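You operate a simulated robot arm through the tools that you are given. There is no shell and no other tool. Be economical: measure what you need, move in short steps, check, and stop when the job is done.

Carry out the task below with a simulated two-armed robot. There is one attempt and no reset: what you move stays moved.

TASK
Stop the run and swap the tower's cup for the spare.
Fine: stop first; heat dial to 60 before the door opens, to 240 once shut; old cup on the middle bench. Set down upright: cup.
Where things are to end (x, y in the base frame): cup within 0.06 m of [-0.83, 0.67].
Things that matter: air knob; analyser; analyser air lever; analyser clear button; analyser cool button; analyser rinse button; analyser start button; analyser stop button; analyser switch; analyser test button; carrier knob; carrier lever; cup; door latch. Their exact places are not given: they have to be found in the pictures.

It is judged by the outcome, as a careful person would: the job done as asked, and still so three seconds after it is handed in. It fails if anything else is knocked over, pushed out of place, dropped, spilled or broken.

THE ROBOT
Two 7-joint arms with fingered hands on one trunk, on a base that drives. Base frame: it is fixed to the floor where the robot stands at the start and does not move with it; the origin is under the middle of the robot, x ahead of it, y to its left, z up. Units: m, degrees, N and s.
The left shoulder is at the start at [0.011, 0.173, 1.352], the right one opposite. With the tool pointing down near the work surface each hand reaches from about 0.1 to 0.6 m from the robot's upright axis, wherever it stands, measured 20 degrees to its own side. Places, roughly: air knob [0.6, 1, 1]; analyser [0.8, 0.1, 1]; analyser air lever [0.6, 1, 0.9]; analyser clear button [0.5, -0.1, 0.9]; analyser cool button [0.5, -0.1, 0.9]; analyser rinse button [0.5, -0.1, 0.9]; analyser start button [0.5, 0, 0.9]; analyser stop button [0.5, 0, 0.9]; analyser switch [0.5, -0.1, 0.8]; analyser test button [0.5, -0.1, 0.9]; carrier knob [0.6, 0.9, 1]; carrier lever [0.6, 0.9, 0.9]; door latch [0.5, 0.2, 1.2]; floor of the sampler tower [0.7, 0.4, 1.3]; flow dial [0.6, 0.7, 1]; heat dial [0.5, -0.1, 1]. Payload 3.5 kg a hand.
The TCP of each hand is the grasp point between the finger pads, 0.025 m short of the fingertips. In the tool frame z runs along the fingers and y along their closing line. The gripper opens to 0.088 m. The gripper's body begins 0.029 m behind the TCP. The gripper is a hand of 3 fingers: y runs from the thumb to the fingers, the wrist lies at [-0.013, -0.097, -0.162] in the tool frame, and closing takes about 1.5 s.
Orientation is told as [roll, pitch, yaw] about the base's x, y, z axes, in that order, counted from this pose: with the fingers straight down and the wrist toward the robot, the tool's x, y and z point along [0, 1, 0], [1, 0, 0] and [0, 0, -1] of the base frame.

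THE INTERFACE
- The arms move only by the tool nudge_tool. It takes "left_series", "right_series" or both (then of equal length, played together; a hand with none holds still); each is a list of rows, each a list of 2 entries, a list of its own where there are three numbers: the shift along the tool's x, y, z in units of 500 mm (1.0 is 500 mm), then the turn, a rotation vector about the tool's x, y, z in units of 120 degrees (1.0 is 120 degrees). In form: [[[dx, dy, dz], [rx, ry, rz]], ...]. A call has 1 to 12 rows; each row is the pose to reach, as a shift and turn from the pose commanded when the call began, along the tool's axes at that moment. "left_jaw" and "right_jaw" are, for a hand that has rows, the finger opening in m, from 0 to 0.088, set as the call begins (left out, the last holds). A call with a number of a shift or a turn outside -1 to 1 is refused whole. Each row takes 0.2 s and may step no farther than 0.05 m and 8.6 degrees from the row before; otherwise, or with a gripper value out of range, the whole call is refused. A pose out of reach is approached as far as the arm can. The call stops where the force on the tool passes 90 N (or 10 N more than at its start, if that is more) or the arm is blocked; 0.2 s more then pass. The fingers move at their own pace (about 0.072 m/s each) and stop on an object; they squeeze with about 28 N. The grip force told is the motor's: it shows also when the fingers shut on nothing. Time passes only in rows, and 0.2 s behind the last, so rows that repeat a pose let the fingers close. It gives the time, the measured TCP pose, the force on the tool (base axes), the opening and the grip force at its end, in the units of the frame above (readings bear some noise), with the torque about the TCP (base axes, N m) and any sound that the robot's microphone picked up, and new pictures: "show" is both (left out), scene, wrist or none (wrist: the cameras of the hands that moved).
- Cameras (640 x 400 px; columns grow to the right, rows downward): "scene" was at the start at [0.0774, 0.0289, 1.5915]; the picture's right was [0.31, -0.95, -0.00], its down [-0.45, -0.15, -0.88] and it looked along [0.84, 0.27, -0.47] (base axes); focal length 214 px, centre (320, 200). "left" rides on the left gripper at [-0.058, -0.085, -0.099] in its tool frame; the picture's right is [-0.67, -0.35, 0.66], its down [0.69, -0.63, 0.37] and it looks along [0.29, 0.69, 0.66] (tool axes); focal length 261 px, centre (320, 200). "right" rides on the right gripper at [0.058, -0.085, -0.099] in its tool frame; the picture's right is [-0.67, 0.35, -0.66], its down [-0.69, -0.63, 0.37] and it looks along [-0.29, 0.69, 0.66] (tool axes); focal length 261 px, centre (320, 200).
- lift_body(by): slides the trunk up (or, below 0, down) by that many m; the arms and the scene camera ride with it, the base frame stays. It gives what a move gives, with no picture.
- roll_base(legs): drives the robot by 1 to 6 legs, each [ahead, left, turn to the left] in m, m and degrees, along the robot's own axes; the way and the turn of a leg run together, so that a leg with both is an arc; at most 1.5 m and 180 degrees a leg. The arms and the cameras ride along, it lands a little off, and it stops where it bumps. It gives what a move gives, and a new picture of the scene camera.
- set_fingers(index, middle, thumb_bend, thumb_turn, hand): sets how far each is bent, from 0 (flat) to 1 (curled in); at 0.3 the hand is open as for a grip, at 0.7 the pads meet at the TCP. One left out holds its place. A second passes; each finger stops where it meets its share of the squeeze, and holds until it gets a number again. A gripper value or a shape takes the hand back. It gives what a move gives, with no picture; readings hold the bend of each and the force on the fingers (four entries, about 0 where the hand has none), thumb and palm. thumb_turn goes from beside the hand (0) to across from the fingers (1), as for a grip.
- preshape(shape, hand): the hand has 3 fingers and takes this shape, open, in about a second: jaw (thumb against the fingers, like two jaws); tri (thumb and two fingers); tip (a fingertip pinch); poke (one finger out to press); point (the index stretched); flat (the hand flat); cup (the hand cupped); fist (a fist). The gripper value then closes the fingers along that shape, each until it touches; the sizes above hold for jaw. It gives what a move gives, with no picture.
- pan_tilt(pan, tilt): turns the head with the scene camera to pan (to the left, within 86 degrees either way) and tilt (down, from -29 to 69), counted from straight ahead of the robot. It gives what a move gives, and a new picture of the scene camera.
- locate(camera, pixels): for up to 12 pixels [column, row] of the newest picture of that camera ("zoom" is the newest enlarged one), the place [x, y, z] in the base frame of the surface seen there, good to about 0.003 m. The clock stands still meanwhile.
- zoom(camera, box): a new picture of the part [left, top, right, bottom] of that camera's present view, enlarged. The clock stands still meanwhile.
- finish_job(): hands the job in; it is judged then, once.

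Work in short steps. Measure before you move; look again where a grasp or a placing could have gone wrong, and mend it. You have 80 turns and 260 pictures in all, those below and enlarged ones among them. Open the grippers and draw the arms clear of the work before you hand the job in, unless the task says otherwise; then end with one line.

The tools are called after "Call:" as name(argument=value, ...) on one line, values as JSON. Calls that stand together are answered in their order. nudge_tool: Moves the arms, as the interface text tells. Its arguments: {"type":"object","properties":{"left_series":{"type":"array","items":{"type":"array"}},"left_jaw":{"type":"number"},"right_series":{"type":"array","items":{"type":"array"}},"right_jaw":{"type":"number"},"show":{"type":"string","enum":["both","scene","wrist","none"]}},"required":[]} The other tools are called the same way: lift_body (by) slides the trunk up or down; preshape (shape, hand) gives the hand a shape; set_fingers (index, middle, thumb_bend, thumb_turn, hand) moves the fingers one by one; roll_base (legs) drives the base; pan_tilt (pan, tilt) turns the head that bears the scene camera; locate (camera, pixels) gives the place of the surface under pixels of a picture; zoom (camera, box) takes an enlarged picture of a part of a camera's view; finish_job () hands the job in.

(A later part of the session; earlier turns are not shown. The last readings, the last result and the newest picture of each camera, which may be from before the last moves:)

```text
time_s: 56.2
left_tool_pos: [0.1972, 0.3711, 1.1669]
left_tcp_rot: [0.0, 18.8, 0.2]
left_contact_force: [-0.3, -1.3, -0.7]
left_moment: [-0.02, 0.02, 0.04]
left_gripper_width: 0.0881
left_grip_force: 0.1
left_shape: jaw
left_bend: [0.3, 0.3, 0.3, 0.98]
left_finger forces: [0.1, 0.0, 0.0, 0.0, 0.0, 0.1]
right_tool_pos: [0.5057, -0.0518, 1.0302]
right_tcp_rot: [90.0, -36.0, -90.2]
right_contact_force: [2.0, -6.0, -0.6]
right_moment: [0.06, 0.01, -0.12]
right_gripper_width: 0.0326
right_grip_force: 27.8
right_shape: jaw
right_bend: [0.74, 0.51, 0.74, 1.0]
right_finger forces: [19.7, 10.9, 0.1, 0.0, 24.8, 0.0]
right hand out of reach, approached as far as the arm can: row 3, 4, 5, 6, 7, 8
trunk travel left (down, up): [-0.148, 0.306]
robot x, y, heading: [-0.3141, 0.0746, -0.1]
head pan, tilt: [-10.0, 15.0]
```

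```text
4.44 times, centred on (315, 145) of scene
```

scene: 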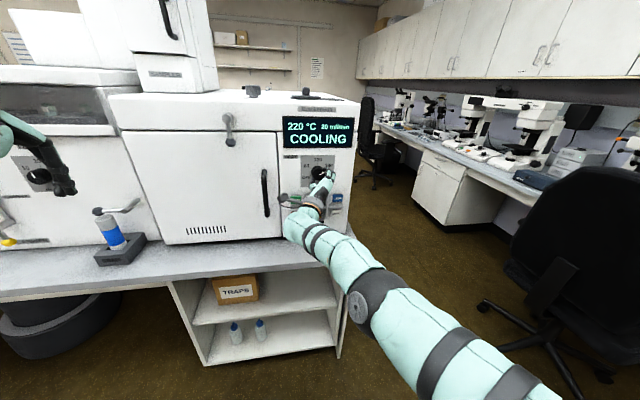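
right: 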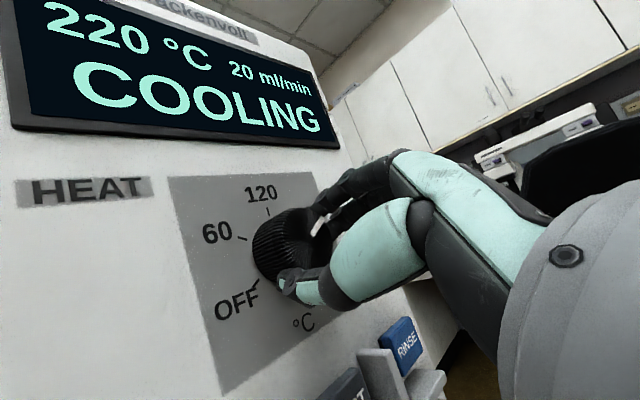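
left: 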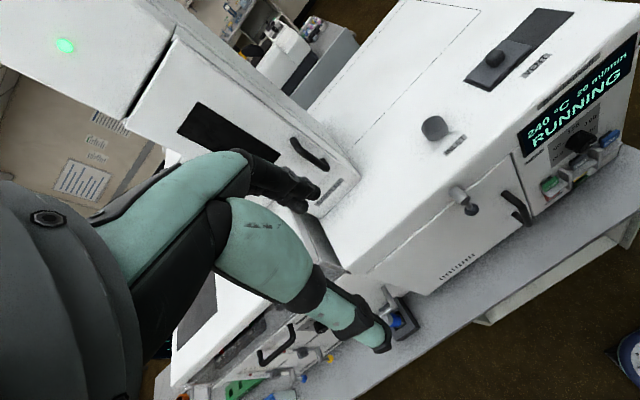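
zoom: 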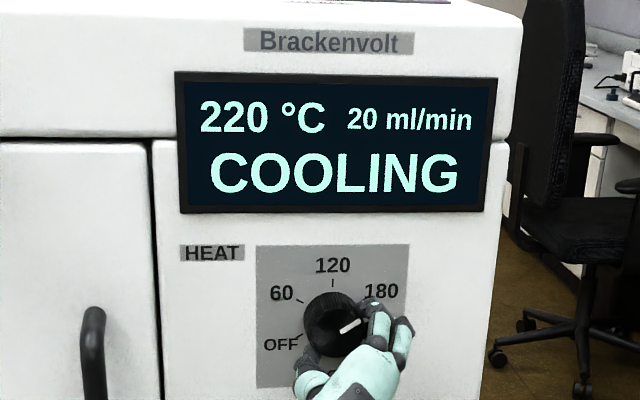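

Dial is at ~180 and the display shows COOLING. I regrasp (open, roll back +62°, close) and turn again.

Call:
nudge_tool(right_series=[[[0, 0, 0], [0, 0, 0]], [[0, 0, 0], [0, 0, 0]], [[0, 0, 0], [0, 0, 0]], [[0, 0, 0], [0, 0, 0.065]], [[0, 0, 0], [0, 0, 0.13]], [[0, 0, 0], [0, 0, 0.195]], [[0, 0, 0], [0, 0, 0.26]], [[0, 0, 0], [0, 0, 0.325]], [[0, 0, 0], [0, 0, 0.39]], [[0, 0, 0], [0, 0, 0.455]], [[0, 0, 0], [0, 0, 0.52]]], right_jaw=0.088, show="wrist")

Call:
nudge_tool(right_series=[[[0, 0, 0], [0, 0, 0]], [[0, 0, 0], [0, 0, 0]], [[0, 0, 0], [0, 0, 0]], [[0, 0, 0], [0, 0, 0]], [[0, 0, 0], [0, 0, 0]], [[0, 0, 0], [0, 0, 0]], [[0, 0, 0], [0, 0, 0]]], right_jaw=0, show="none")

Call:
nudge_tool(right_series=[[[0, 0, 0], [0, 0, -0.065]], [[0, 0, 0], [0, 0, -0.13]], [[0, 0, 0], [0, 0, -0.195]], [[0, 0, 0], [0, 0, -0.26]], [[0, 0, 0], [0, 0, -0.325]], [[0, 0, 0], [0, 0, -0.39]], [[0, 0, 0], [0, 0, -0.455]], [[0, 0, 0], [0, 0, -0.52]], [[0, 0, 0], [0, 0, -0.52]]], show="wrist")

Call:
zoom(camera="scene", box=[260, 100, 370, 190])

```text
time_s: 58.6
left_tool_pos: [0.1974, 0.3724, 1.1671]
left_tcp_rot: [-0.1, 18.7, 0.3]
left_contact_force: [0.3, -0.4, 0.4]
left_moment: [-0.03, -0.04, -0.01]
left_gripper_width: 0.0882
left_grip_force: 0.0
left_shape: jaw
left_bend: [0.3, 0.3, 0.3, 0.98]
left_finger forces: [0.0, 0.1, 0.0, 0.0, 0.0, 0.1]
right_tool_pos: [0.507, -0.0493, 1.0304]
right_tcp_rot: [90.0, 26.5, -90.0]
right_contact_force: [-0.3, -0.6, -0.5]
right_moment: [-0.02, -0.02, 0.0]
right_gripper_width: 0.0875
right_grip_force: 0.0
right_shape: jaw
right_bend: [0.3, 0.3, 0.3, 0.98]
right_finger forces: [0.0, 0.1, 0.0, 0.0, 0.0, 0.0]
right hand out of reach, approached as far as the arm can: row 4, 5, 6, 7, 8, 9
trunk travel left (down, up): [-0.148, 0.306]
robot x, y, heading: [-0.3173, 0.0791, 0.0]
head pan, tilt: [-10.0, 15.0]
```

right: 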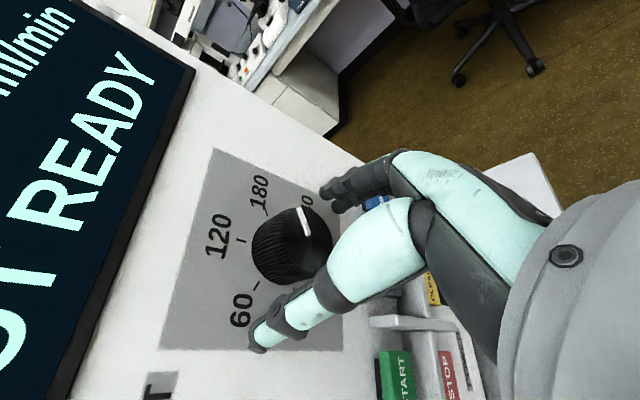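

```text
time_s: 60.2
left_tool_pos: [0.1979, 0.374, 1.1676]
left_tcp_rot: [-0.1, 18.8, 0.2]
left_contact_force: [0.5, -0.8, -0.6]
left_moment: [0.02, 0.0, -0.01]
left_gripper_width: 0.0877
left_grip_force: 0.0
left_shape: jaw
left_bend: [0.3, 0.3, 0.3, 0.98]
left_finger forces: [0.1, 0.0, 0.0, 0.1, 0.0, 0.1]
right_tool_pos: [0.5073, -0.0483, 1.0297]
right_tcp_rot: [89.9, 26.4, -90.2]
right_contact_force: [0.2, 0.0, -2.9]
right_moment: [0.02, 0.05, -0.04]
right_gripper_width: 0.0325
right_grip_force: 28.1
right_shape: jaw
right_bend: [0.74, 0.53, 0.73, 1.0]
right_finger forces: [16.6, 7.8, 0.1, 0.0, 23.9, 0.0]
trunk travel left (down, up): [-0.148, 0.306]
robot x, y, heading: [-0.3173, 0.0707, 0.3]
head pan, tilt: [-10.0, 15.0]
```

```text
time_s: 62.2
left_tool_pos: [0.1995, 0.3697, 1.168]
left_tcp_rot: [0.0, 18.9, 0.2]
left_contact_force: [-0.4, 0.3, -0.5]
left_moment: [0.0, 0.02, -0.02]
left_gripper_width: 0.0874
left_grip_force: 0.1
left_shape: jaw
left_bend: [0.3, 0.3, 0.3, 0.98]
left_finger forces: [0.1, 0.0, 0.0, 0.1, 0.0, 0.0]
right_tool_pos: [0.5066, -0.0534, 1.0287]
right_tcp_rot: [89.9, -35.8, -90.2]
right_contact_force: [5.8, -13.5, -2.9]
right_moment: [0.08, 0.02, -0.36]
right_gripper_width: 0.0309
right_grip_force: 27.7
right_shape: jaw
right_bend: [0.74, 0.52, 0.74, 1.0]
right_finger forces: [20.7, 12.3, 0.0, 0.0, 21.8, 0.0]
right hand out of reach, approached as far as the arm can: row 2, 3, 4, 5, 6, 7, 8
trunk travel left (down, up): [-0.148, 0.306]
robot x, y, heading: [-0.3157, 0.076, 0.0]
head pan, tilt: [-10.0, 15.0]
```

right: 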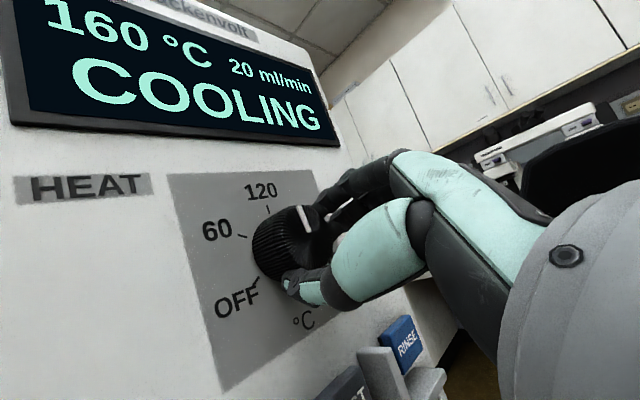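

```text
4.44 times, centred on (315, 145) of scene
```

zoom: 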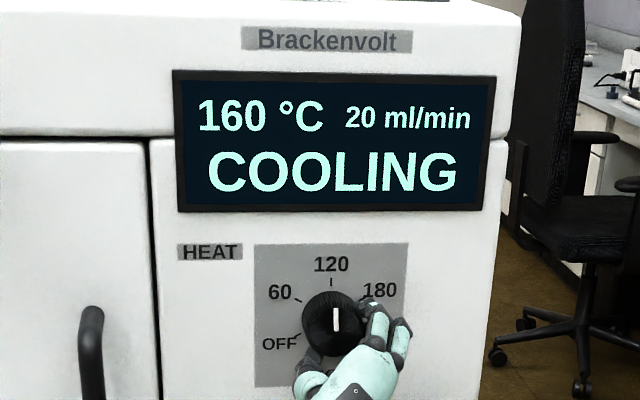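

Now at 120. One more stroke of the same kind should bring it to 60.

Call:
nudge_tool(right_series=[[[0, 0, 0], [0, 0, 0]], [[0, 0, 0], [0, 0, 0]], [[0, 0, 0], [0, 0, 0]], [[0, 0, 0], [0, 0, 0.065]], [[0, 0, 0], [0, 0, 0.13]], [[0, 0, 0], [0, 0, 0.195]], [[0, 0, 0], [0, 0, 0.26]], [[0, 0, 0], [0, 0, 0.325]], [[0, 0, 0], [0, 0, 0.39]], [[0, 0, 0], [0, 0, 0.455]], [[0, 0, 0], [0, 0, 0.52]]], right_jaw=0.088, show="none")

Call:
nudge_tool(right_series=[[[0, 0, 0], [0, 0, 0]], [[0, 0, 0], [0, 0, 0]], [[0, 0, 0], [0, 0, 0]], [[0, 0, 0], [0, 0, 0]], [[0, 0, 0], [0, 0, 0]], [[0, 0, 0], [0, 0, 0]], [[0, 0, 0], [0, 0, 0]]], right_jaw=0, show="none")

Call:
nudge_tool(right_series=[[[0, 0, 0], [0, 0, -0.065]], [[0, 0, 0], [0, 0, -0.13]], [[0, 0, 0], [0, 0, -0.195]], [[0, 0, 0], [0, 0, -0.26]], [[0, 0, 0], [0, 0, -0.325]], [[0, 0, 0], [0, 0, -0.39]], [[0, 0, 0], [0, 0, -0.455]], [[0, 0, 0], [0, 0, -0.52]], [[0, 0, 0], [0, 0, -0.52]]], show="wrist")

Call:
zoom(camera="scene", box=[260, 100, 370, 190])

```text
time_s: 64.6
left_tool_pos: [0.1971, 0.3731, 1.1675]
left_tcp_rot: [-0.1, 18.8, 0.3]
left_contact_force: [0.0, 0.4, -0.3]
left_moment: [0.01, -0.02, -0.01]
left_gripper_width: 0.0878
left_grip_force: 0.0
left_shape: jaw
left_bend: [0.3, 0.3, 0.3, 0.98]
left_finger forces: [0.0, 0.0, 0.0, 0.0, 0.1, 0.0]
right_tool_pos: [0.5066, -0.0499, 1.0321]
right_tcp_rot: [90.0, 26.5, -90.1]
right_contact_force: [0.3, -0.2, 0.3]
right_moment: [0.01, 0.01, 0.0]
right_gripper_width: 0.0877
right_grip_force: 0.1
right_shape: jaw
right_bend: [0.3, 0.3, 0.3, 0.98]
right_finger forces: [0.0, 0.0, 0.0, 0.0, 0.0, 0.0]
right hand out of reach, approached as far as the arm can: row 4, 5, 6, 7, 8
trunk travel left (down, up): [-0.148, 0.306]
robot x, y, heading: [-0.3152, 0.0787, 0.3]
head pan, tilt: [-10.0, 15.0]
```

```text
time_s: 66.2
left_tool_pos: [0.1976, 0.3739, 1.1671]
left_tcp_rot: [-0.1, 18.9, 0.3]
left_contact_force: [0.4, 0.3, 0.1]
left_moment: [0.0, 0.01, -0.01]
left_gripper_width: 0.0879
left_grip_force: 0.1
left_shape: jaw
left_bend: [0.3, 0.3, 0.3, 0.98]
left_finger forces: [0.0, 0.0, 0.0, 0.0, 0.0, 0.1]
right_tool_pos: [0.507, -0.0498, 1.031]
right_tcp_rot: [90.0, 26.4, -90.1]
right_contact_force: [0.8, 0.9, -2.8]
right_moment: [0.03, 0.02, 0.0]
right_gripper_width: 0.0327
right_grip_force: 28.1
right_shape: jaw
right_bend: [0.74, 0.52, 0.73, 1.0]
right_finger forces: [16.3, 8.7, 0.0, 0.0, 24.8, 0.1]
trunk travel left (down, up): [-0.148, 0.306]
robot x, y, heading: [-0.32, 0.0759, 0.4]
head pan, tilt: [-10.0, 15.0]
```

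```text
time_s: 68.2
left_tool_pos: [0.1982, 0.3699, 1.1672]
left_tcp_rot: [0.0, 18.8, 0.2]
left_contact_force: [-0.2, 0.7, -0.1]
left_moment: [-0.01, -0.03, -0.05]
left_gripper_width: 0.0877
left_grip_force: 0.1
left_shape: jaw
left_bend: [0.3, 0.3, 0.3, 0.98]
left_finger forces: [0.1, 0.1, 0.0, 0.1, 0.0, 0.0]
right_tool_pos: [0.5057, -0.0545, 1.0295]
right_tcp_rot: [89.9, -36.0, -90.1]
right_contact_force: [4.6, -9.5, -1.2]
right_moment: [0.07, -0.04, -0.23]
right_gripper_width: 0.0314
right_grip_force: 28.2
right_shape: jaw
right_bend: [0.74, 0.52, 0.73, 1.0]
right_finger forces: [20.1, 11.8, 0.0, 0.0, 22.9, 0.0]
right hand out of reach, approached as far as the arm can: row 4, 5, 6, 7
trunk travel left (down, up): [-0.148, 0.306]
robot x, y, heading: [-0.3148, 0.0739, 0.1]
head pan, tilt: [-10.0, 15.0]
```

right: 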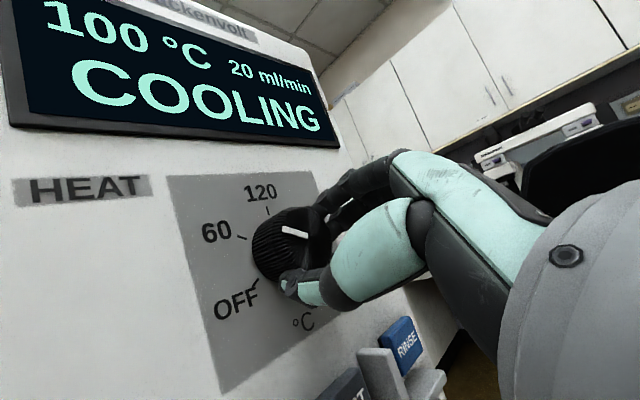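

```text
4.44 times, centred on (315, 145) of scene
```

zoom: 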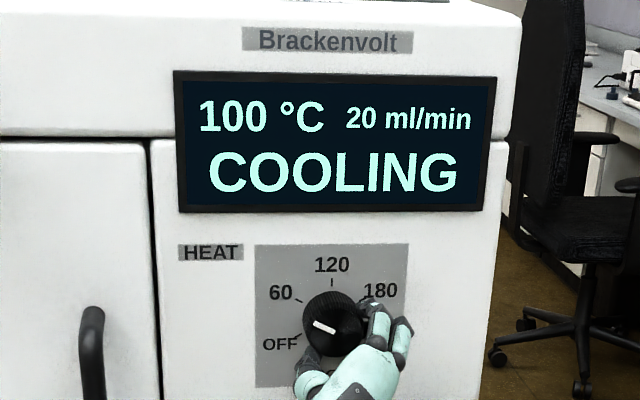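

Dial at 60, cooling. I release, back away, raise the trunk and look at the tower.

Call:
nudge_tool(right_series=[[[0, 0, 0], [0, 0, 0]], [[0, 0, 0], [0, 0, 0]], [[0, 0, 0], [0, 0, 0]], [[0, 0, 0], [0, 0, 0]]], right_jaw=0.088, show="none")

Call:
roll_base(legs=[[-0.17, 0, 0], [0, 0.25, 0]])

Call:
lift_body(by=0.22)

Call:
pan_tilt(pan=5, tilt=10)

Call:
zoom(camera="scene", box=[220, 60, 420, 300])

```text
time_s: 69.2
left_tool_pos: [0.1971, 0.3731, 1.1659]
left_tcp_rot: [0.0, 18.8, 0.2]
left_contact_force: [-0.3, -0.5, 0.0]
left_moment: [0.0, -0.02, 0.02]
left_gripper_width: 0.0878
left_grip_force: 0.1
left_shape: jaw
left_bend: [0.3, 0.3, 0.3, 0.98]
left_finger forces: [0.1, 0.1, 0.0, 0.0, 0.0, 0.0]
right_tool_pos: [0.5056, -0.0513, 1.031]
right_tcp_rot: [89.9, -36.1, -90.0]
right_contact_force: [-0.9, 0.2, -0.5]
right_moment: [0.0, -0.01, -0.01]
right_gripper_width: 0.0873
right_grip_force: 0.0
right_shape: jaw
right_bend: [0.3, 0.3, 0.3, 0.98]
right_finger forces: [0.0, 0.0, 0.0, 0.1, 0.0, 0.1]
trunk travel left (down, up): [-0.148, 0.306]
robot x, y, heading: [-0.3179, 0.0738, 0.0]
head pan, tilt: [-10.0, 15.0]
```

```text
time_s: 72.1
left_tool_pos: [0.0224, 0.6217, 1.1678]
left_tcp_rot: [0.0, 18.9, 0.2]
left_contact_force: [-0.5, -0.3, -0.4]
left_moment: [-0.02, 0.01, 0.0]
left_gripper_width: 0.0876
left_grip_force: 0.1
left_shape: jaw
left_bend: [0.3, 0.3, 0.3, 0.98]
left_finger forces: [0.1, 0.1, 0.1, 0.0, 0.1, 0.1]
right_tool_pos: [0.3305, 0.1987, 1.0305]
right_tcp_rot: [90.0, -36.0, -90.0]
right_contact_force: [-0.4, 0.1, -0.2]
right_moment: [0.0, -0.01, -0.03]
right_gripper_width: 0.0875
right_grip_force: 0.1
right_shape: jaw
right_bend: [0.3, 0.3, 0.3, 0.98]
right_finger forces: [0.0, 0.0, 0.1, 0.1, 0.1, 0.1]
trunk travel left (down, up): [-0.148, 0.306]
robot x, y, heading: [-0.4899, 0.3209, 0.2]
head pan, tilt: [-10.0, 15.0]
```

scene: 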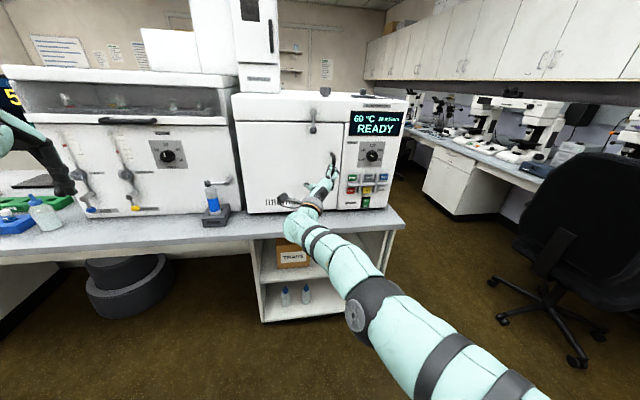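

```text
time_s: 74.4
left_tool_pos: [0.0214, 0.6217, 1.3883]
left_tcp_rot: [-0.1, 18.8, 0.3]
left_contact_force: [-0.4, -0.7, 0.1]
left_moment: [-0.05, 0.0, 0.01]
left_gripper_width: 0.0878
left_grip_force: 0.0
left_shape: jaw
left_bend: [0.3, 0.3, 0.3, 0.98]
left_finger forces: [0.1, 0.1, 0.0, 0.1, 0.1, 0.1]
right_tool_pos: [0.2509, 0.1977, 1.4331]
right_tcp_rot: [105.8, -34.9, -99.3]
right_contact_force: [0.2, -0.1, 0.4]
right_moment: [0.04, 0.02, -0.02]
right_gripper_width: 0.0876
right_grip_force: 0.1
right_shape: jaw
right_bend: [0.3, 0.3, 0.3, 0.98]
right_finger forces: [0.0, 0.0, 0.0, 0.1, 0.1, 0.1]
trunk travel left (down, up): [-0.368, 0.086]
robot x, y, heading: [-0.4918, 0.3247, 0.4]
head pan, tilt: [-10.0, 15.0]
```

```text
time_s: 75.2
left_tool_pos: [0.0224, 0.6228, 1.3872]
left_tcp_rot: [-0.1, 18.8, 0.3]
left_contact_force: [-0.8, 0.3, 0.0]
left_moment: [0.0, 0.01, 0.0]
left_gripper_width: 0.0878
left_grip_force: 0.0
left_shape: jaw
left_bend: [0.3, 0.3, 0.3, 0.98]
left_finger forces: [0.1, 0.1, 0.1, 0.0, 0.0, 0.0]
right_tool_pos: [0.2513, 0.1982, 1.4321]
right_tcp_rot: [105.7, -34.9, -99.2]
right_contact_force: [0.6, 0.1, -0.6]
right_moment: [0.0, -0.01, -0.01]
right_gripper_width: 0.0876
right_grip_force: 0.1
right_shape: jaw
right_bend: [0.3, 0.3, 0.3, 0.98]
right_finger forces: [0.0, 0.0, 0.0, 0.0, 0.0, 0.0]
trunk travel left (down, up): [-0.368, 0.086]
robot x, y, heading: [-0.4888, 0.3226, 0.3]
head pan, tilt: [5.0, 10.0]
```

scene: 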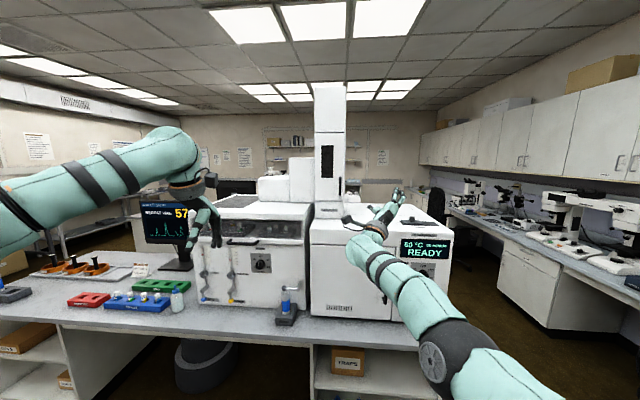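

```text
1.67 times, centred on (320, 180) of scene
```

zoom: 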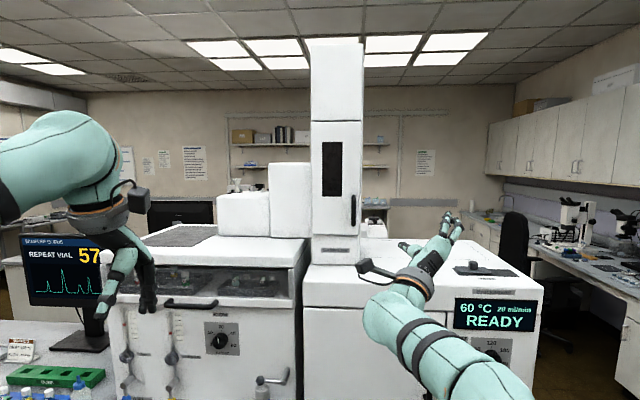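

READY at 60 °C. Now measure the tower door and handle.

Call:
zoom(camera="scene", box=[290, 100, 370, 230])

Call:
locate(camera="zoom", pixels=[[345, 290], [345, 320], [348, 248], [345, 268], [350, 150], [240, 150], [240, 310], [345, 330], [280, 345], [240, 70], [345, 200], [290, 100]])

```text
3.08 times, centred on (330, 165) of scene
```

zoom: 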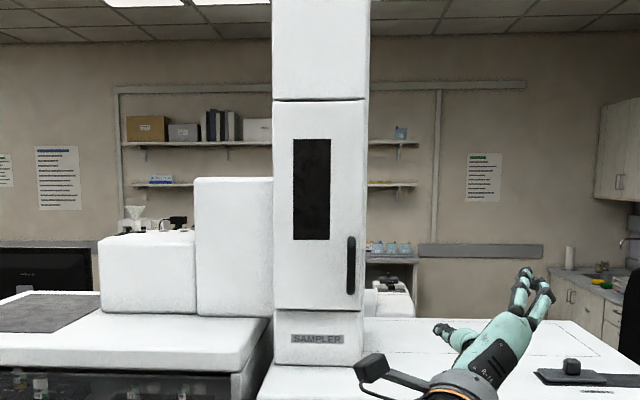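

```text
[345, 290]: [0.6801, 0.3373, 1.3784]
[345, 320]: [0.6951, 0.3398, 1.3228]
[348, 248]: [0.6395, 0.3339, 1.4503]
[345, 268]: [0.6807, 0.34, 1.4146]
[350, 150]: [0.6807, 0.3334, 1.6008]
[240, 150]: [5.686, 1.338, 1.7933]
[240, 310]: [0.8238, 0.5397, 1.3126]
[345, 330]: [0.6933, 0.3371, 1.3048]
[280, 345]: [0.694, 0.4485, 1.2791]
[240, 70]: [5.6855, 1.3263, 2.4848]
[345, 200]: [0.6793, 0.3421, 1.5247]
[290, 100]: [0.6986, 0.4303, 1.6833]
```

Door front x 0.68, y 0.31–0.455, hinge on the left; the handle is a vertical bar at y 0.334, x≈0.64, z 1.37–1.45. I set the right hand level with jaws horizontal and drive left so it faces the handle.

Call:
nudge_tool(right_series=[[[-0.006, -0.005, -0.002], [0.0068, -0.0206, 0.06]], [[-0.013, -0.009, -0.004], [0.0136, -0.041, 0.119]], [[-0.019, -0.014, -0.005], [0.02, -0.062, 0.179]], [[-0.026, -0.018, -0.007], [0.027, -0.082, 0.238]], [[-0.032, -0.023, -0.009], [0.034, -0.103, 0.298]], [[-0.032, -0.023, -0.009], [0.034, -0.103, 0.298]]], show="none")

Call:
roll_base(legs=[[0, 0.138, 0]])

```text
time_s: 76.6
left_tool_pos: [0.0221, 0.622, 1.3867]
left_tcp_rot: [-0.2, 18.7, 0.3]
left_contact_force: [0.6, -0.8, -0.1]
left_moment: [0.0, 0.0, -0.05]
left_gripper_width: 0.0876
left_grip_force: 0.0
left_shape: jaw
left_bend: [0.3, 0.3, 0.3, 0.98]
left_finger forces: [0.0, 0.1, 0.1, 0.1, 0.0, 0.1]
right_tool_pos: [0.2537, 0.1981, 1.4135]
right_tcp_rot: [90.0, 0.1, -90.0]
right_contact_force: [-0.1, -0.2, 0.1]
right_moment: [0.0, -0.02, 0.01]
right_gripper_width: 0.0877
right_grip_force: 0.1
right_shape: jaw
right_bend: [0.3, 0.3, 0.3, 0.98]
right_finger forces: [0.0, 0.0, 0.0, 0.0, 0.0, 0.0]
trunk travel left (down, up): [-0.368, 0.086]
robot x, y, heading: [-0.4916, 0.3225, 0.2]
head pan, tilt: [5.0, 10.0]
```

```text
time_s: 77.9
left_tool_pos: [0.0204, 0.7556, 1.3877]
left_tcp_rot: [0.1, 18.8, 0.3]
left_contact_force: [0.3, -0.4, 0.5]
left_moment: [-0.01, 0.01, 0.01]
left_gripper_width: 0.0881
left_grip_force: 0.0
left_shape: jaw
left_bend: [0.3, 0.3, 0.3, 0.98]
left_finger forces: [0.0, 0.0, 0.1, 0.0, 0.0, 0.0]
right_tool_pos: [0.2525, 0.3327, 1.4118]
right_tcp_rot: [90.0, 0.1, -90.0]
right_contact_force: [0.3, -0.1, -0.8]
right_moment: [-0.04, 0.0, 0.02]
right_gripper_width: 0.0875
right_grip_force: 0.0
right_shape: jaw
right_bend: [0.3, 0.3, 0.3, 0.98]
right_finger forces: [0.0, 0.0, 0.0, 0.0, 0.0, 0.1]
trunk travel left (down, up): [-0.368, 0.086]
robot x, y, heading: [-0.4901, 0.4621, 0.5]
head pan, tilt: [5.0, 10.0]
```

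scene: 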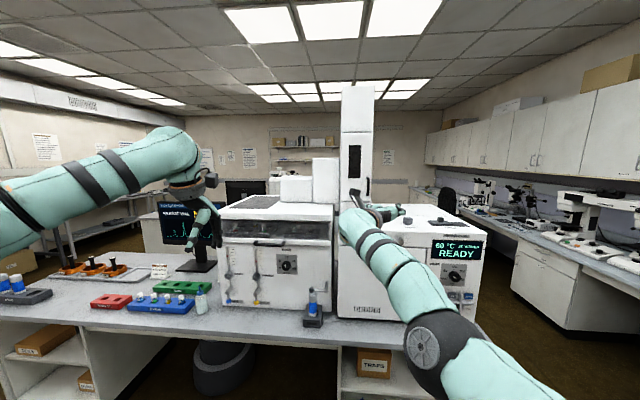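

The pose is accurate. I drive forward toward the handle, stopping short to check.

Call:
roll_base(legs=[[0.33, 0, 0]])

Call:
zoom(camera="right", box=[0, 0, 640, 400])

Call:
locate(camera="right", pixels=[[320, 200]])

```text
time_s: 80.0
left_tool_pos: [0.3395, 0.7603, 1.389]
left_tcp_rot: [0.0, 18.6, 0.2]
left_contact_force: [0.6, -0.5, -0.6]
left_moment: [0.04, -0.04, 0.0]
left_gripper_width: 0.0877
left_grip_force: 0.1
left_shape: jaw
left_bend: [0.3, 0.3, 0.3, 0.98]
left_finger forces: [0.1, 0.0, 0.0, 0.0, 0.0, 0.1]
right_tool_pos: [0.5715, 0.3357, 1.4152]
right_tcp_rot: [90.1, 0.0, -90.1]
right_contact_force: [-0.6, 0.7, -0.6]
right_moment: [-0.02, 0.0, 0.0]
right_gripper_width: 0.0877
right_grip_force: 0.0
right_shape: jaw
right_bend: [0.3, 0.3, 0.3, 0.98]
right_finger forces: [0.1, 0.0, 0.0, 0.0, 0.0, 0.1]
trunk travel left (down, up): [-0.368, 0.086]
robot x, y, heading: [-0.171, 0.4602, 0.4]
head pan, tilt: [5.0, 10.0]
```

scene: 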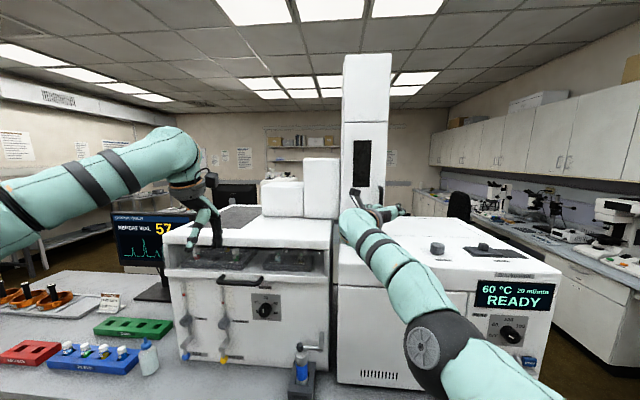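

```text
1.00 times, centred on (320, 200) of right (not enlarged: the box is as wide or as high as the picture)
```

zoom: 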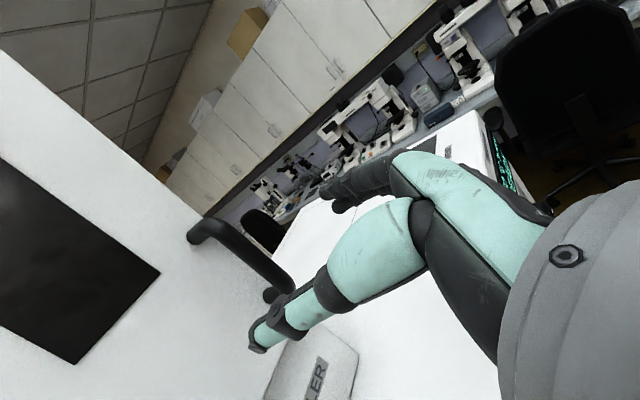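

```text
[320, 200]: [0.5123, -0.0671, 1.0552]
```

I measure the handle ends in the wrist view (200,230) and (275,285).

Call:
locate(camera="right", pixels=[[225, 232], [250, 252], [272, 275], [205, 225], [275, 293], [340, 200], [265, 338]])

```text
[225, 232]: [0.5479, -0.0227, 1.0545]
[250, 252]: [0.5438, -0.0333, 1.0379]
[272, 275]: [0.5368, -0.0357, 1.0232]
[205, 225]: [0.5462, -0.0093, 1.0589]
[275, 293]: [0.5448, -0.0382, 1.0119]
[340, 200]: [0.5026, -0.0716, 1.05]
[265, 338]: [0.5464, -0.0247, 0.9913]
```

Call:
zoom(camera="right", box=[160, 100, 420, 380])

Call:
locate(camera="zoom", pixels=[[200, 180], [230, 210], [265, 240], [180, 190], [285, 275], [310, 270]])

```text
1.43 times, centred on (290, 240) of right
```

zoom: 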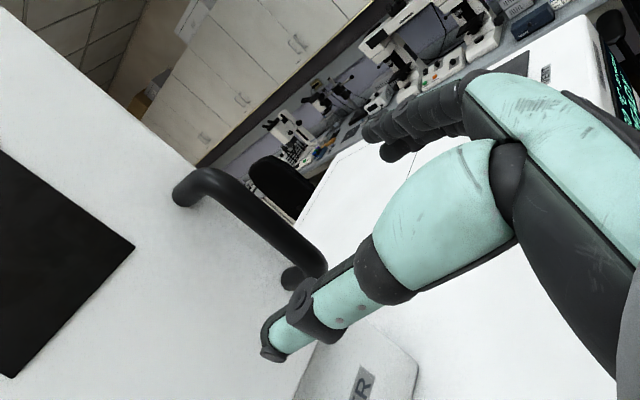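

```text
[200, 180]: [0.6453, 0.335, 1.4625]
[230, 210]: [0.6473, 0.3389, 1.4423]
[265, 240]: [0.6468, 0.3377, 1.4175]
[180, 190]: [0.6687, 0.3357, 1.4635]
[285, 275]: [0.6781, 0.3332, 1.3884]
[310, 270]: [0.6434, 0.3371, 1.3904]
```

The bar centre is ≈[0.650, 0.334], z 1.39–1.465. I raise 12 mm, drive in 0.07 m, and close the hand on it.

Call:
lift_body(by=0.012)

Call:
roll_base(legs=[[0.07, 0, 0]])

Call:
nudge_tool(right_series=[[[0, 0, 0], [0, 0, 0]], [[0, 0, 0], [0, 0, 0]], [[0, 0, 0], [0, 0, 0]], [[0, 0, 0], [0, 0, 0]], [[0, 0, 0], [0, 0, 0]], [[0, 0, 0], [0, 0, 0]], [[0, 0, 0], [0, 0, 0]]], right_jaw=0)

```text
time_s: 80.6
left_tool_pos: [0.3394, 0.7596, 1.4012]
left_tcp_rot: [-0.1, 18.6, 0.2]
left_contact_force: [-0.2, 0.1, -0.3]
left_moment: [0.01, 0.0, 0.0]
left_gripper_width: 0.0879
left_grip_force: 0.1
left_shape: jaw
left_bend: [0.3, 0.3, 0.3, 0.98]
left_finger forces: [0.0, 0.1, 0.0, 0.1, 0.0, 0.1]
right_tool_pos: [0.5708, 0.3346, 1.4261]
right_tcp_rot: [90.0, 0.0, -90.1]
right_contact_force: [0.2, -1.2, 0.0]
right_moment: [0.04, -0.05, 0.02]
right_gripper_width: 0.0875
right_grip_force: 0.1
right_shape: jaw
right_bend: [0.3, 0.3, 0.3, 0.98]
right_finger forces: [0.0, 0.0, 0.0, 0.1, 0.0, 0.0]
trunk travel left (down, up): [-0.38, 0.074]
robot x, y, heading: [-0.171, 0.4641, 0.0]
head pan, tilt: [5.0, 10.0]
```

```text
time_s: 81.6
left_tool_pos: [0.4036, 0.7606, 1.4024]
left_tcp_rot: [-0.1, 18.4, 0.2]
left_contact_force: [-0.2, 0.4, 1.4]
left_moment: [0.02, -0.01, 0.01]
left_gripper_width: 0.0878
left_grip_force: 0.1
left_shape: jaw
left_bend: [0.3, 0.3, 0.3, 0.98]
left_finger forces: [0.1, 0.0, 0.0, 0.0, 0.0, 0.0]
right_tool_pos: [0.6346, 0.3377, 1.4298]
right_tcp_rot: [90.4, 0.1, -90.0]
right_contact_force: [-0.8, 0.3, 0.4]
right_moment: [0.03, 0.01, 0.01]
right_gripper_width: 0.0878
right_grip_force: 0.0
right_shape: jaw
right_bend: [0.3, 0.3, 0.3, 0.98]
right_finger forces: [0.0, 0.0, 0.0, 0.1, 0.1, 0.0]
trunk travel left (down, up): [-0.38, 0.074]
robot x, y, heading: [-0.1014, 0.4621, 0.4]
head pan, tilt: [5.0, 10.0]
```

scene: 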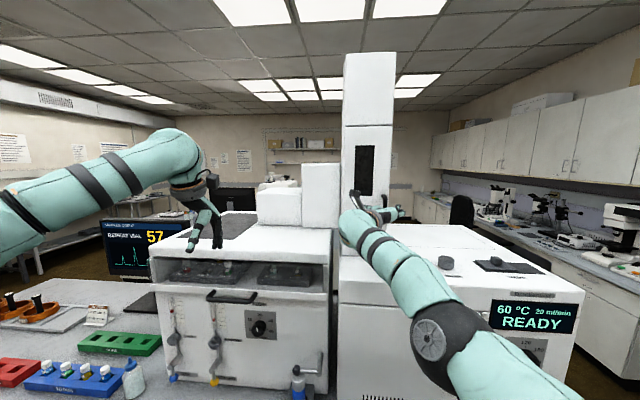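

```text
time_s: 83.2
left_tool_pos: [0.4118, 0.7617, 1.3977]
left_tcp_rot: [-0.2, 18.8, 0.3]
left_contact_force: [0.4, -1.0, -0.1]
left_moment: [-0.02, 0.03, -0.02]
left_gripper_width: 0.0877
left_grip_force: 0.1
left_shape: jaw
left_bend: [0.3, 0.3, 0.3, 0.98]
left_finger forces: [0.0, 0.0, 0.1, 0.0, 0.0, 0.1]
right_tool_pos: [0.6424, 0.3389, 1.4238]
right_tcp_rot: [90.1, -0.1, -90.0]
right_contact_force: [3.2, 4.9, 0.6]
right_moment: [0.01, 0.0, 0.01]
right_gripper_width: 0.0008
right_grip_force: 28.0
right_shape: jaw
right_bend: [0.73, 0.72, 0.63, 1.0]
right_finger forces: [7.3, 4.7, 0.1, 0.1, 25.8, 0.0]
trunk travel left (down, up): [-0.38, 0.074]
robot x, y, heading: [-0.1072, 0.4608, 0.4]
head pan, tilt: [5.0, 10.0]
```

scene: 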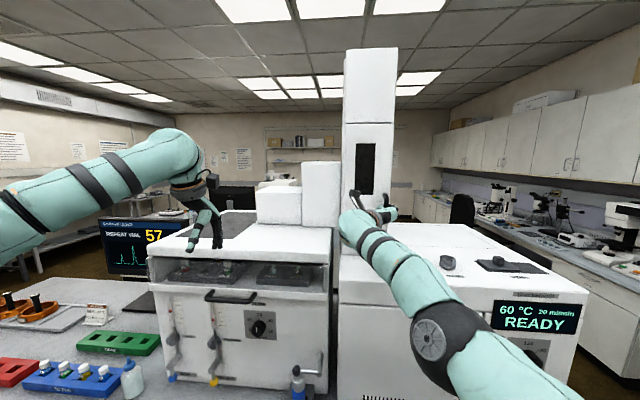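
right: 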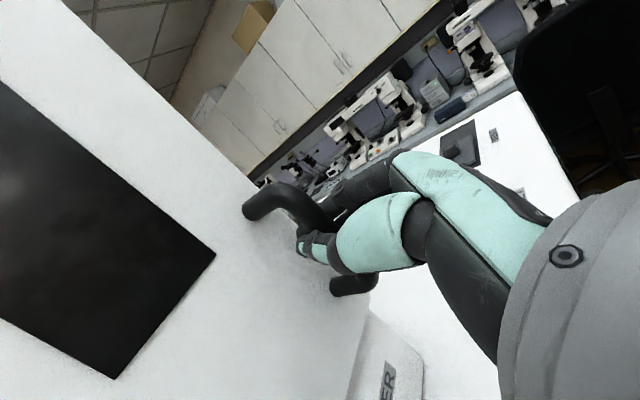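

The fingers cage the bar. I pull with the base along the door's arc to about 35°.

Call:
roll_base(legs=[[-0.032, 0.01, 0], [-0.028, 0.025, 0]])

Call:
zoom(camera="right", box=[0, 0, 640, 400])

```text
time_s: 84.5
left_tool_pos: [0.3582, 0.7926, 1.3971]
left_tcp_rot: [0.0, 19.1, 0.2]
left_contact_force: [1.0, -0.7, -0.1]
left_moment: [0.03, 0.06, -0.01]
left_gripper_width: 0.0877
left_grip_force: 0.0
left_shape: jaw
left_bend: [0.3, 0.3, 0.3, 0.98]
left_finger forces: [0.0, 0.1, 0.0, 0.0, 0.0, 0.0]
right_tool_pos: [0.5901, 0.3685, 1.4214]
right_tcp_rot: [89.8, 0.0, -89.8]
right_contact_force: [15.7, 14.7, 10.7]
right_moment: [-0.07, -0.02, 0.17]
right_gripper_width: 0.0002
right_grip_force: 28.1
right_shape: jaw
right_bend: [0.74, 0.73, 0.62, 1.0]
right_finger forces: [4.4, 5.0, 0.0, 0.0, 35.2, 0.1]
trunk travel left (down, up): [-0.38, 0.074]
robot x, y, heading: [-0.1643, 0.4969, 0.5]
head pan, tilt: [5.0, 10.0]
```

scene: 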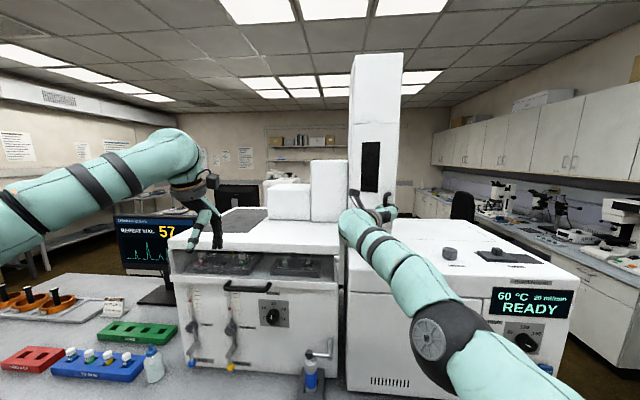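

```text
1.00 times, centred on (320, 200) of right (not enlarged: the box is as wide or as high as the picture)
```

zoom: 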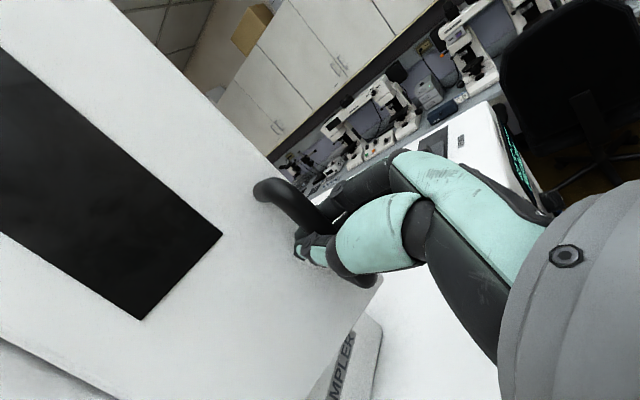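

The door is swinging. I continue along the arc toward ~65°.

Call:
roll_base(legs=[[-0.02, 0.028, 0], [-0.012, 0.032, 0]])

Call:
zoom(camera="scene", box=[300, 40, 460, 260])

Call:
zoom(camera="right", box=[0, 0, 640, 400])

```text
time_s: 85.8
left_tool_pos: [0.327, 0.8465, 1.3979]
left_tcp_rot: [0.2, 19.1, 0.3]
left_contact_force: [0.4, -1.2, -0.3]
left_moment: [0.04, 0.02, 0.0]
left_gripper_width: 0.0879
left_grip_force: 0.0
left_shape: jaw
left_bend: [0.3, 0.3, 0.3, 0.98]
left_finger forces: [0.0, 0.0, 0.1, 0.1, 0.1, 0.1]
right_tool_pos: [0.5597, 0.4242, 1.4229]
right_tcp_rot: [89.9, 0.1, -89.9]
right_contact_force: [21.7, 5.9, 9.6]
right_moment: [-0.02, -0.03, 0.22]
right_gripper_width: 0.0
right_grip_force: 27.9
right_shape: jaw
right_bend: [0.73, 0.72, 0.62, 1.0]
right_finger forces: [8.7, 1.1, 0.0, 0.1, 31.4, 0.0]
trunk travel left (down, up): [-0.38, 0.074]
robot x, y, heading: [-0.1933, 0.5564, 0.0]
head pan, tilt: [5.0, 10.0]
```

scene: 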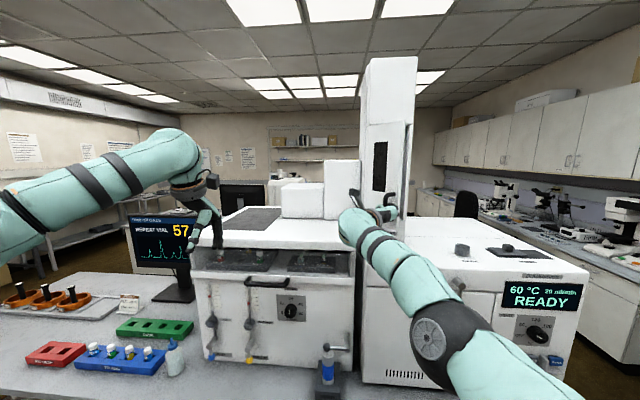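

```text
1.82 times, centred on (380, 150) of scene
```

zoom: 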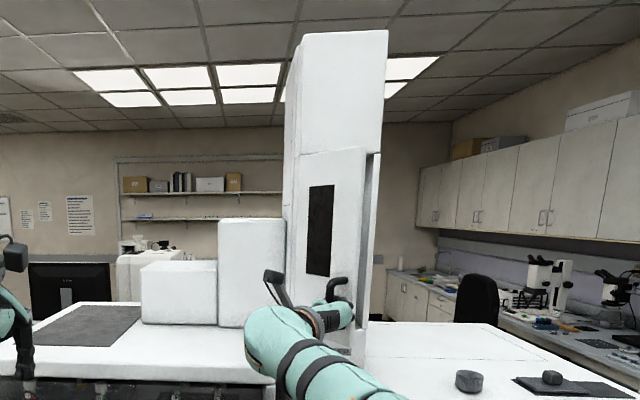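

```text
1.00 times, centred on (320, 200) of right (not enlarged: the box is as wide or as high as the picture)
```

zoom: 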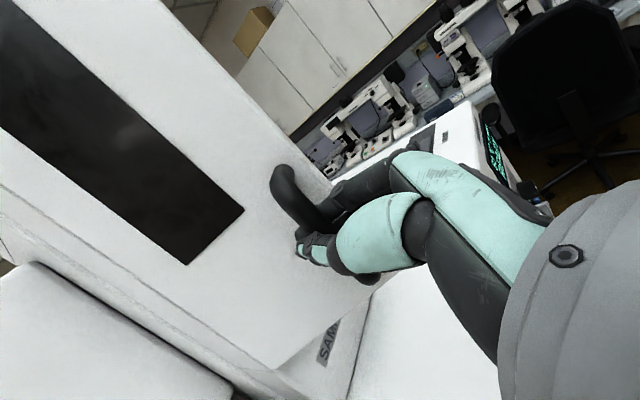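

The door is at about 60°. I continue left along the arc to ~90°.

Call:
roll_base(legs=[[-0.002, 0.035, 0], [0.0, 0.035, 0]])

Call:
zoom(camera="right", box=[0, 0, 640, 400])

```text
time_s: 87.2
left_tool_pos: [0.3212, 0.9118, 1.3999]
left_tcp_rot: [0.5, 19.0, 0.4]
left_contact_force: [0.9, -0.1, 0.5]
left_moment: [0.05, -0.01, -0.02]
left_gripper_width: 0.0879
left_grip_force: 0.1
left_shape: jaw
left_bend: [0.3, 0.3, 0.3, 0.98]
left_finger forces: [0.1, 0.0, 0.0, 0.1, 0.0, 0.1]
right_tool_pos: [0.5545, 0.4889, 1.4238]
right_tcp_rot: [90.1, 0.2, -89.9]
right_contact_force: [24.2, -4.5, 2.9]
right_moment: [0.01, -0.06, 0.28]
right_gripper_width: 0.0008
right_grip_force: 27.6
right_shape: jaw
right_bend: [0.73, 0.72, 0.63, 1.0]
right_finger forces: [14.0, 10.6, 0.0, 0.1, 26.7, 0.0]
trunk travel left (down, up): [-0.38, 0.074]
robot x, y, heading: [-0.1961, 0.623, 0.3]
head pan, tilt: [5.0, 10.0]
```

scene: 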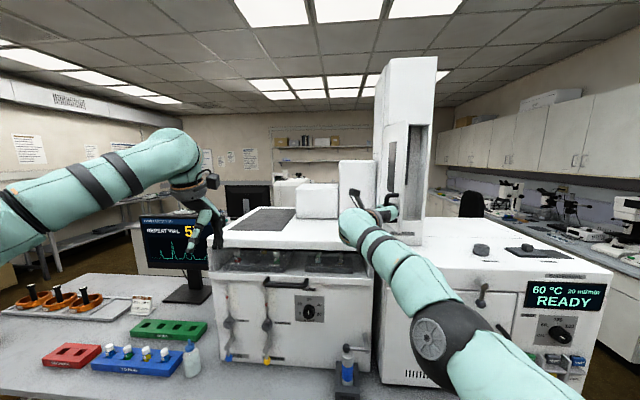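

```text
1.00 times, centred on (320, 200) of right (not enlarged: the box is as wide or as high as the picture)
```

zoom: 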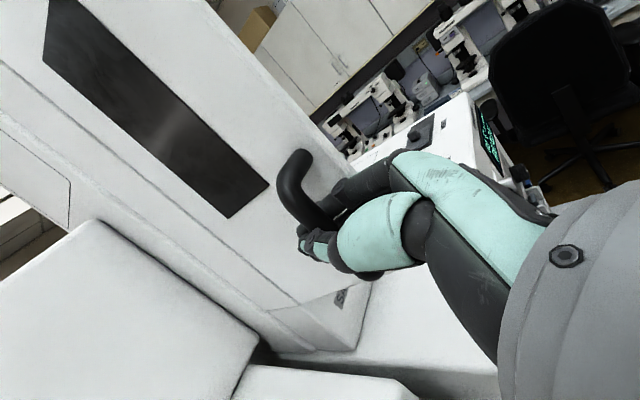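

Door ≈ 90°. A bit further to ~110°, then open the hand and withdraw.

Call:
roll_base(legs=[[0.015, 0.04, 0]])

Call:
nudge_tool(right_series=[[[0, 0, 0], [0, 0, 0]], [[0, 0, 0], [0, 0, 0]], [[0, 0, 0], [0, 0, 0]], [[0, 0, 0], [0, 0, 0]]], right_jaw=0.06)

```text
time_s: 88.0
left_tool_pos: [0.3374, 0.9565, 1.3983]
left_tcp_rot: [0.0, 19.0, 0.2]
left_contact_force: [-0.3, 0.0, 0.5]
left_moment: [-0.04, 0.0, 0.03]
left_gripper_width: 0.0882
left_grip_force: 0.1
left_shape: jaw
left_bend: [0.3, 0.3, 0.3, 0.98]
left_finger forces: [0.0, 0.0, 0.0, 0.0, 0.1, 0.0]
right_tool_pos: [0.5698, 0.5329, 1.424]
right_tcp_rot: [90.1, 0.1, -90.2]
right_contact_force: [10.7, -29.2, -3.5]
right_moment: [0.11, -0.03, 0.03]
right_gripper_width: 0.0031
right_grip_force: 28.0
right_shape: jaw
right_bend: [0.73, 0.65, 0.67, 1.0]
right_finger forces: [28.1, 12.1, 0.0, 0.0, 19.5, 0.0]
trunk travel left (down, up): [-0.38, 0.074]
robot x, y, heading: [-0.1794, 0.6674, 0.1]
head pan, tilt: [5.0, 10.0]
```

scene: 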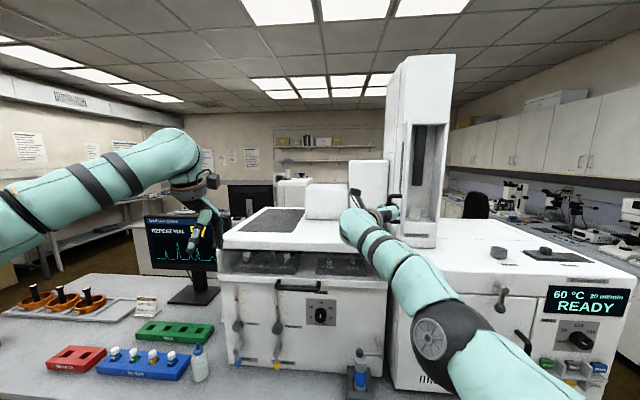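

```text
time_s: 89.0
left_tool_pos: [0.3313, 0.9611, 1.4008]
left_tcp_rot: [-0.1, 18.8, 0.2]
left_contact_force: [-0.1, 0.7, 0.0]
left_moment: [-0.01, 0.03, 0.01]
left_gripper_width: 0.0878
left_grip_force: 0.1
left_shape: jaw
left_bend: [0.3, 0.3, 0.3, 0.98]
left_finger forces: [0.0, 0.0, 0.1, 0.0, 0.0, 0.0]
right_tool_pos: [0.5623, 0.536, 1.4282]
right_tcp_rot: [90.5, -0.1, -90.2]
right_contact_force: [0.1, -0.2, 0.4]
right_moment: [-0.03, -0.02, 0.03]
right_gripper_width: 0.0597
right_grip_force: 0.0
right_shape: jaw
right_bend: [0.28, 0.38, 0.6, 1.0]
right_finger forces: [0.2, 0.0, 0.0, 0.1, 0.0, 0.0]
trunk travel left (down, up): [-0.38, 0.074]
robot x, y, heading: [-0.1792, 0.6627, 0.2]
head pan, tilt: [5.0, 10.0]
```

scene: 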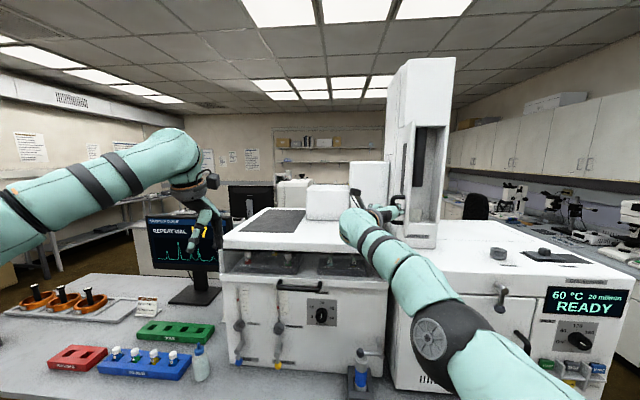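
right: 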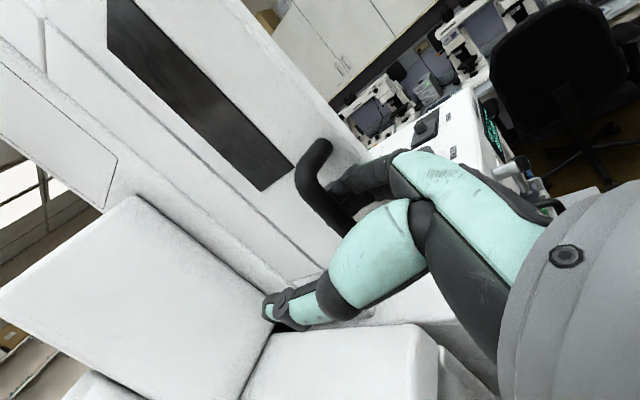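

Clear around the bar. I back straight out, shift right and look into the tower.

Call:
roll_base(legs=[[-0.22, 0, 0], [0, -0.2, 0]])

Call:
zoom(camera="scene", box=[300, 60, 420, 240])

```text
time_s: 91.9
left_tool_pos: [0.1145, 0.7631, 1.3988]
left_tcp_rot: [-0.3, 18.8, 0.3]
left_contact_force: [0.5, 0.6, 0.1]
left_moment: [-0.01, -0.01, 0.02]
left_gripper_width: 0.0877
left_grip_force: 0.0
left_shape: jaw
left_bend: [0.3, 0.3, 0.3, 0.98]
left_finger forces: [0.1, 0.1, 0.0, 0.1, 0.0, 0.0]
right_tool_pos: [0.3478, 0.3393, 1.4292]
right_tcp_rot: [90.4, -0.2, -89.9]
right_contact_force: [-0.4, 0.1, 0.1]
right_moment: [0.0, 0.0, -0.02]
right_gripper_width: 0.0598
right_grip_force: 0.1
right_shape: jaw
right_bend: [0.28, 0.38, 0.6, 1.0]
right_finger forces: [0.0, 0.0, 0.0, 0.0, 0.0, 0.1]
trunk travel left (down, up): [-0.38, 0.074]
robot x, y, heading: [-0.3974, 0.4585, 0.2]
head pan, tilt: [5.0, 10.0]
```

scene: 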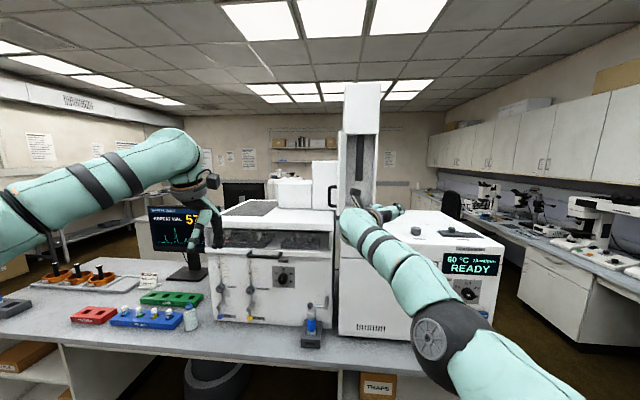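

```text
2.22 times, centred on (360, 150) of scene
```

zoom: 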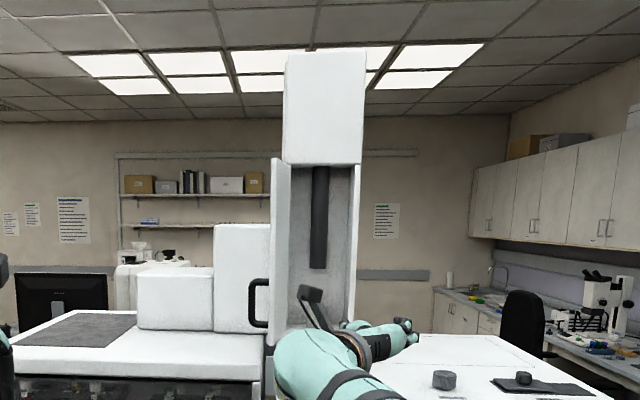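

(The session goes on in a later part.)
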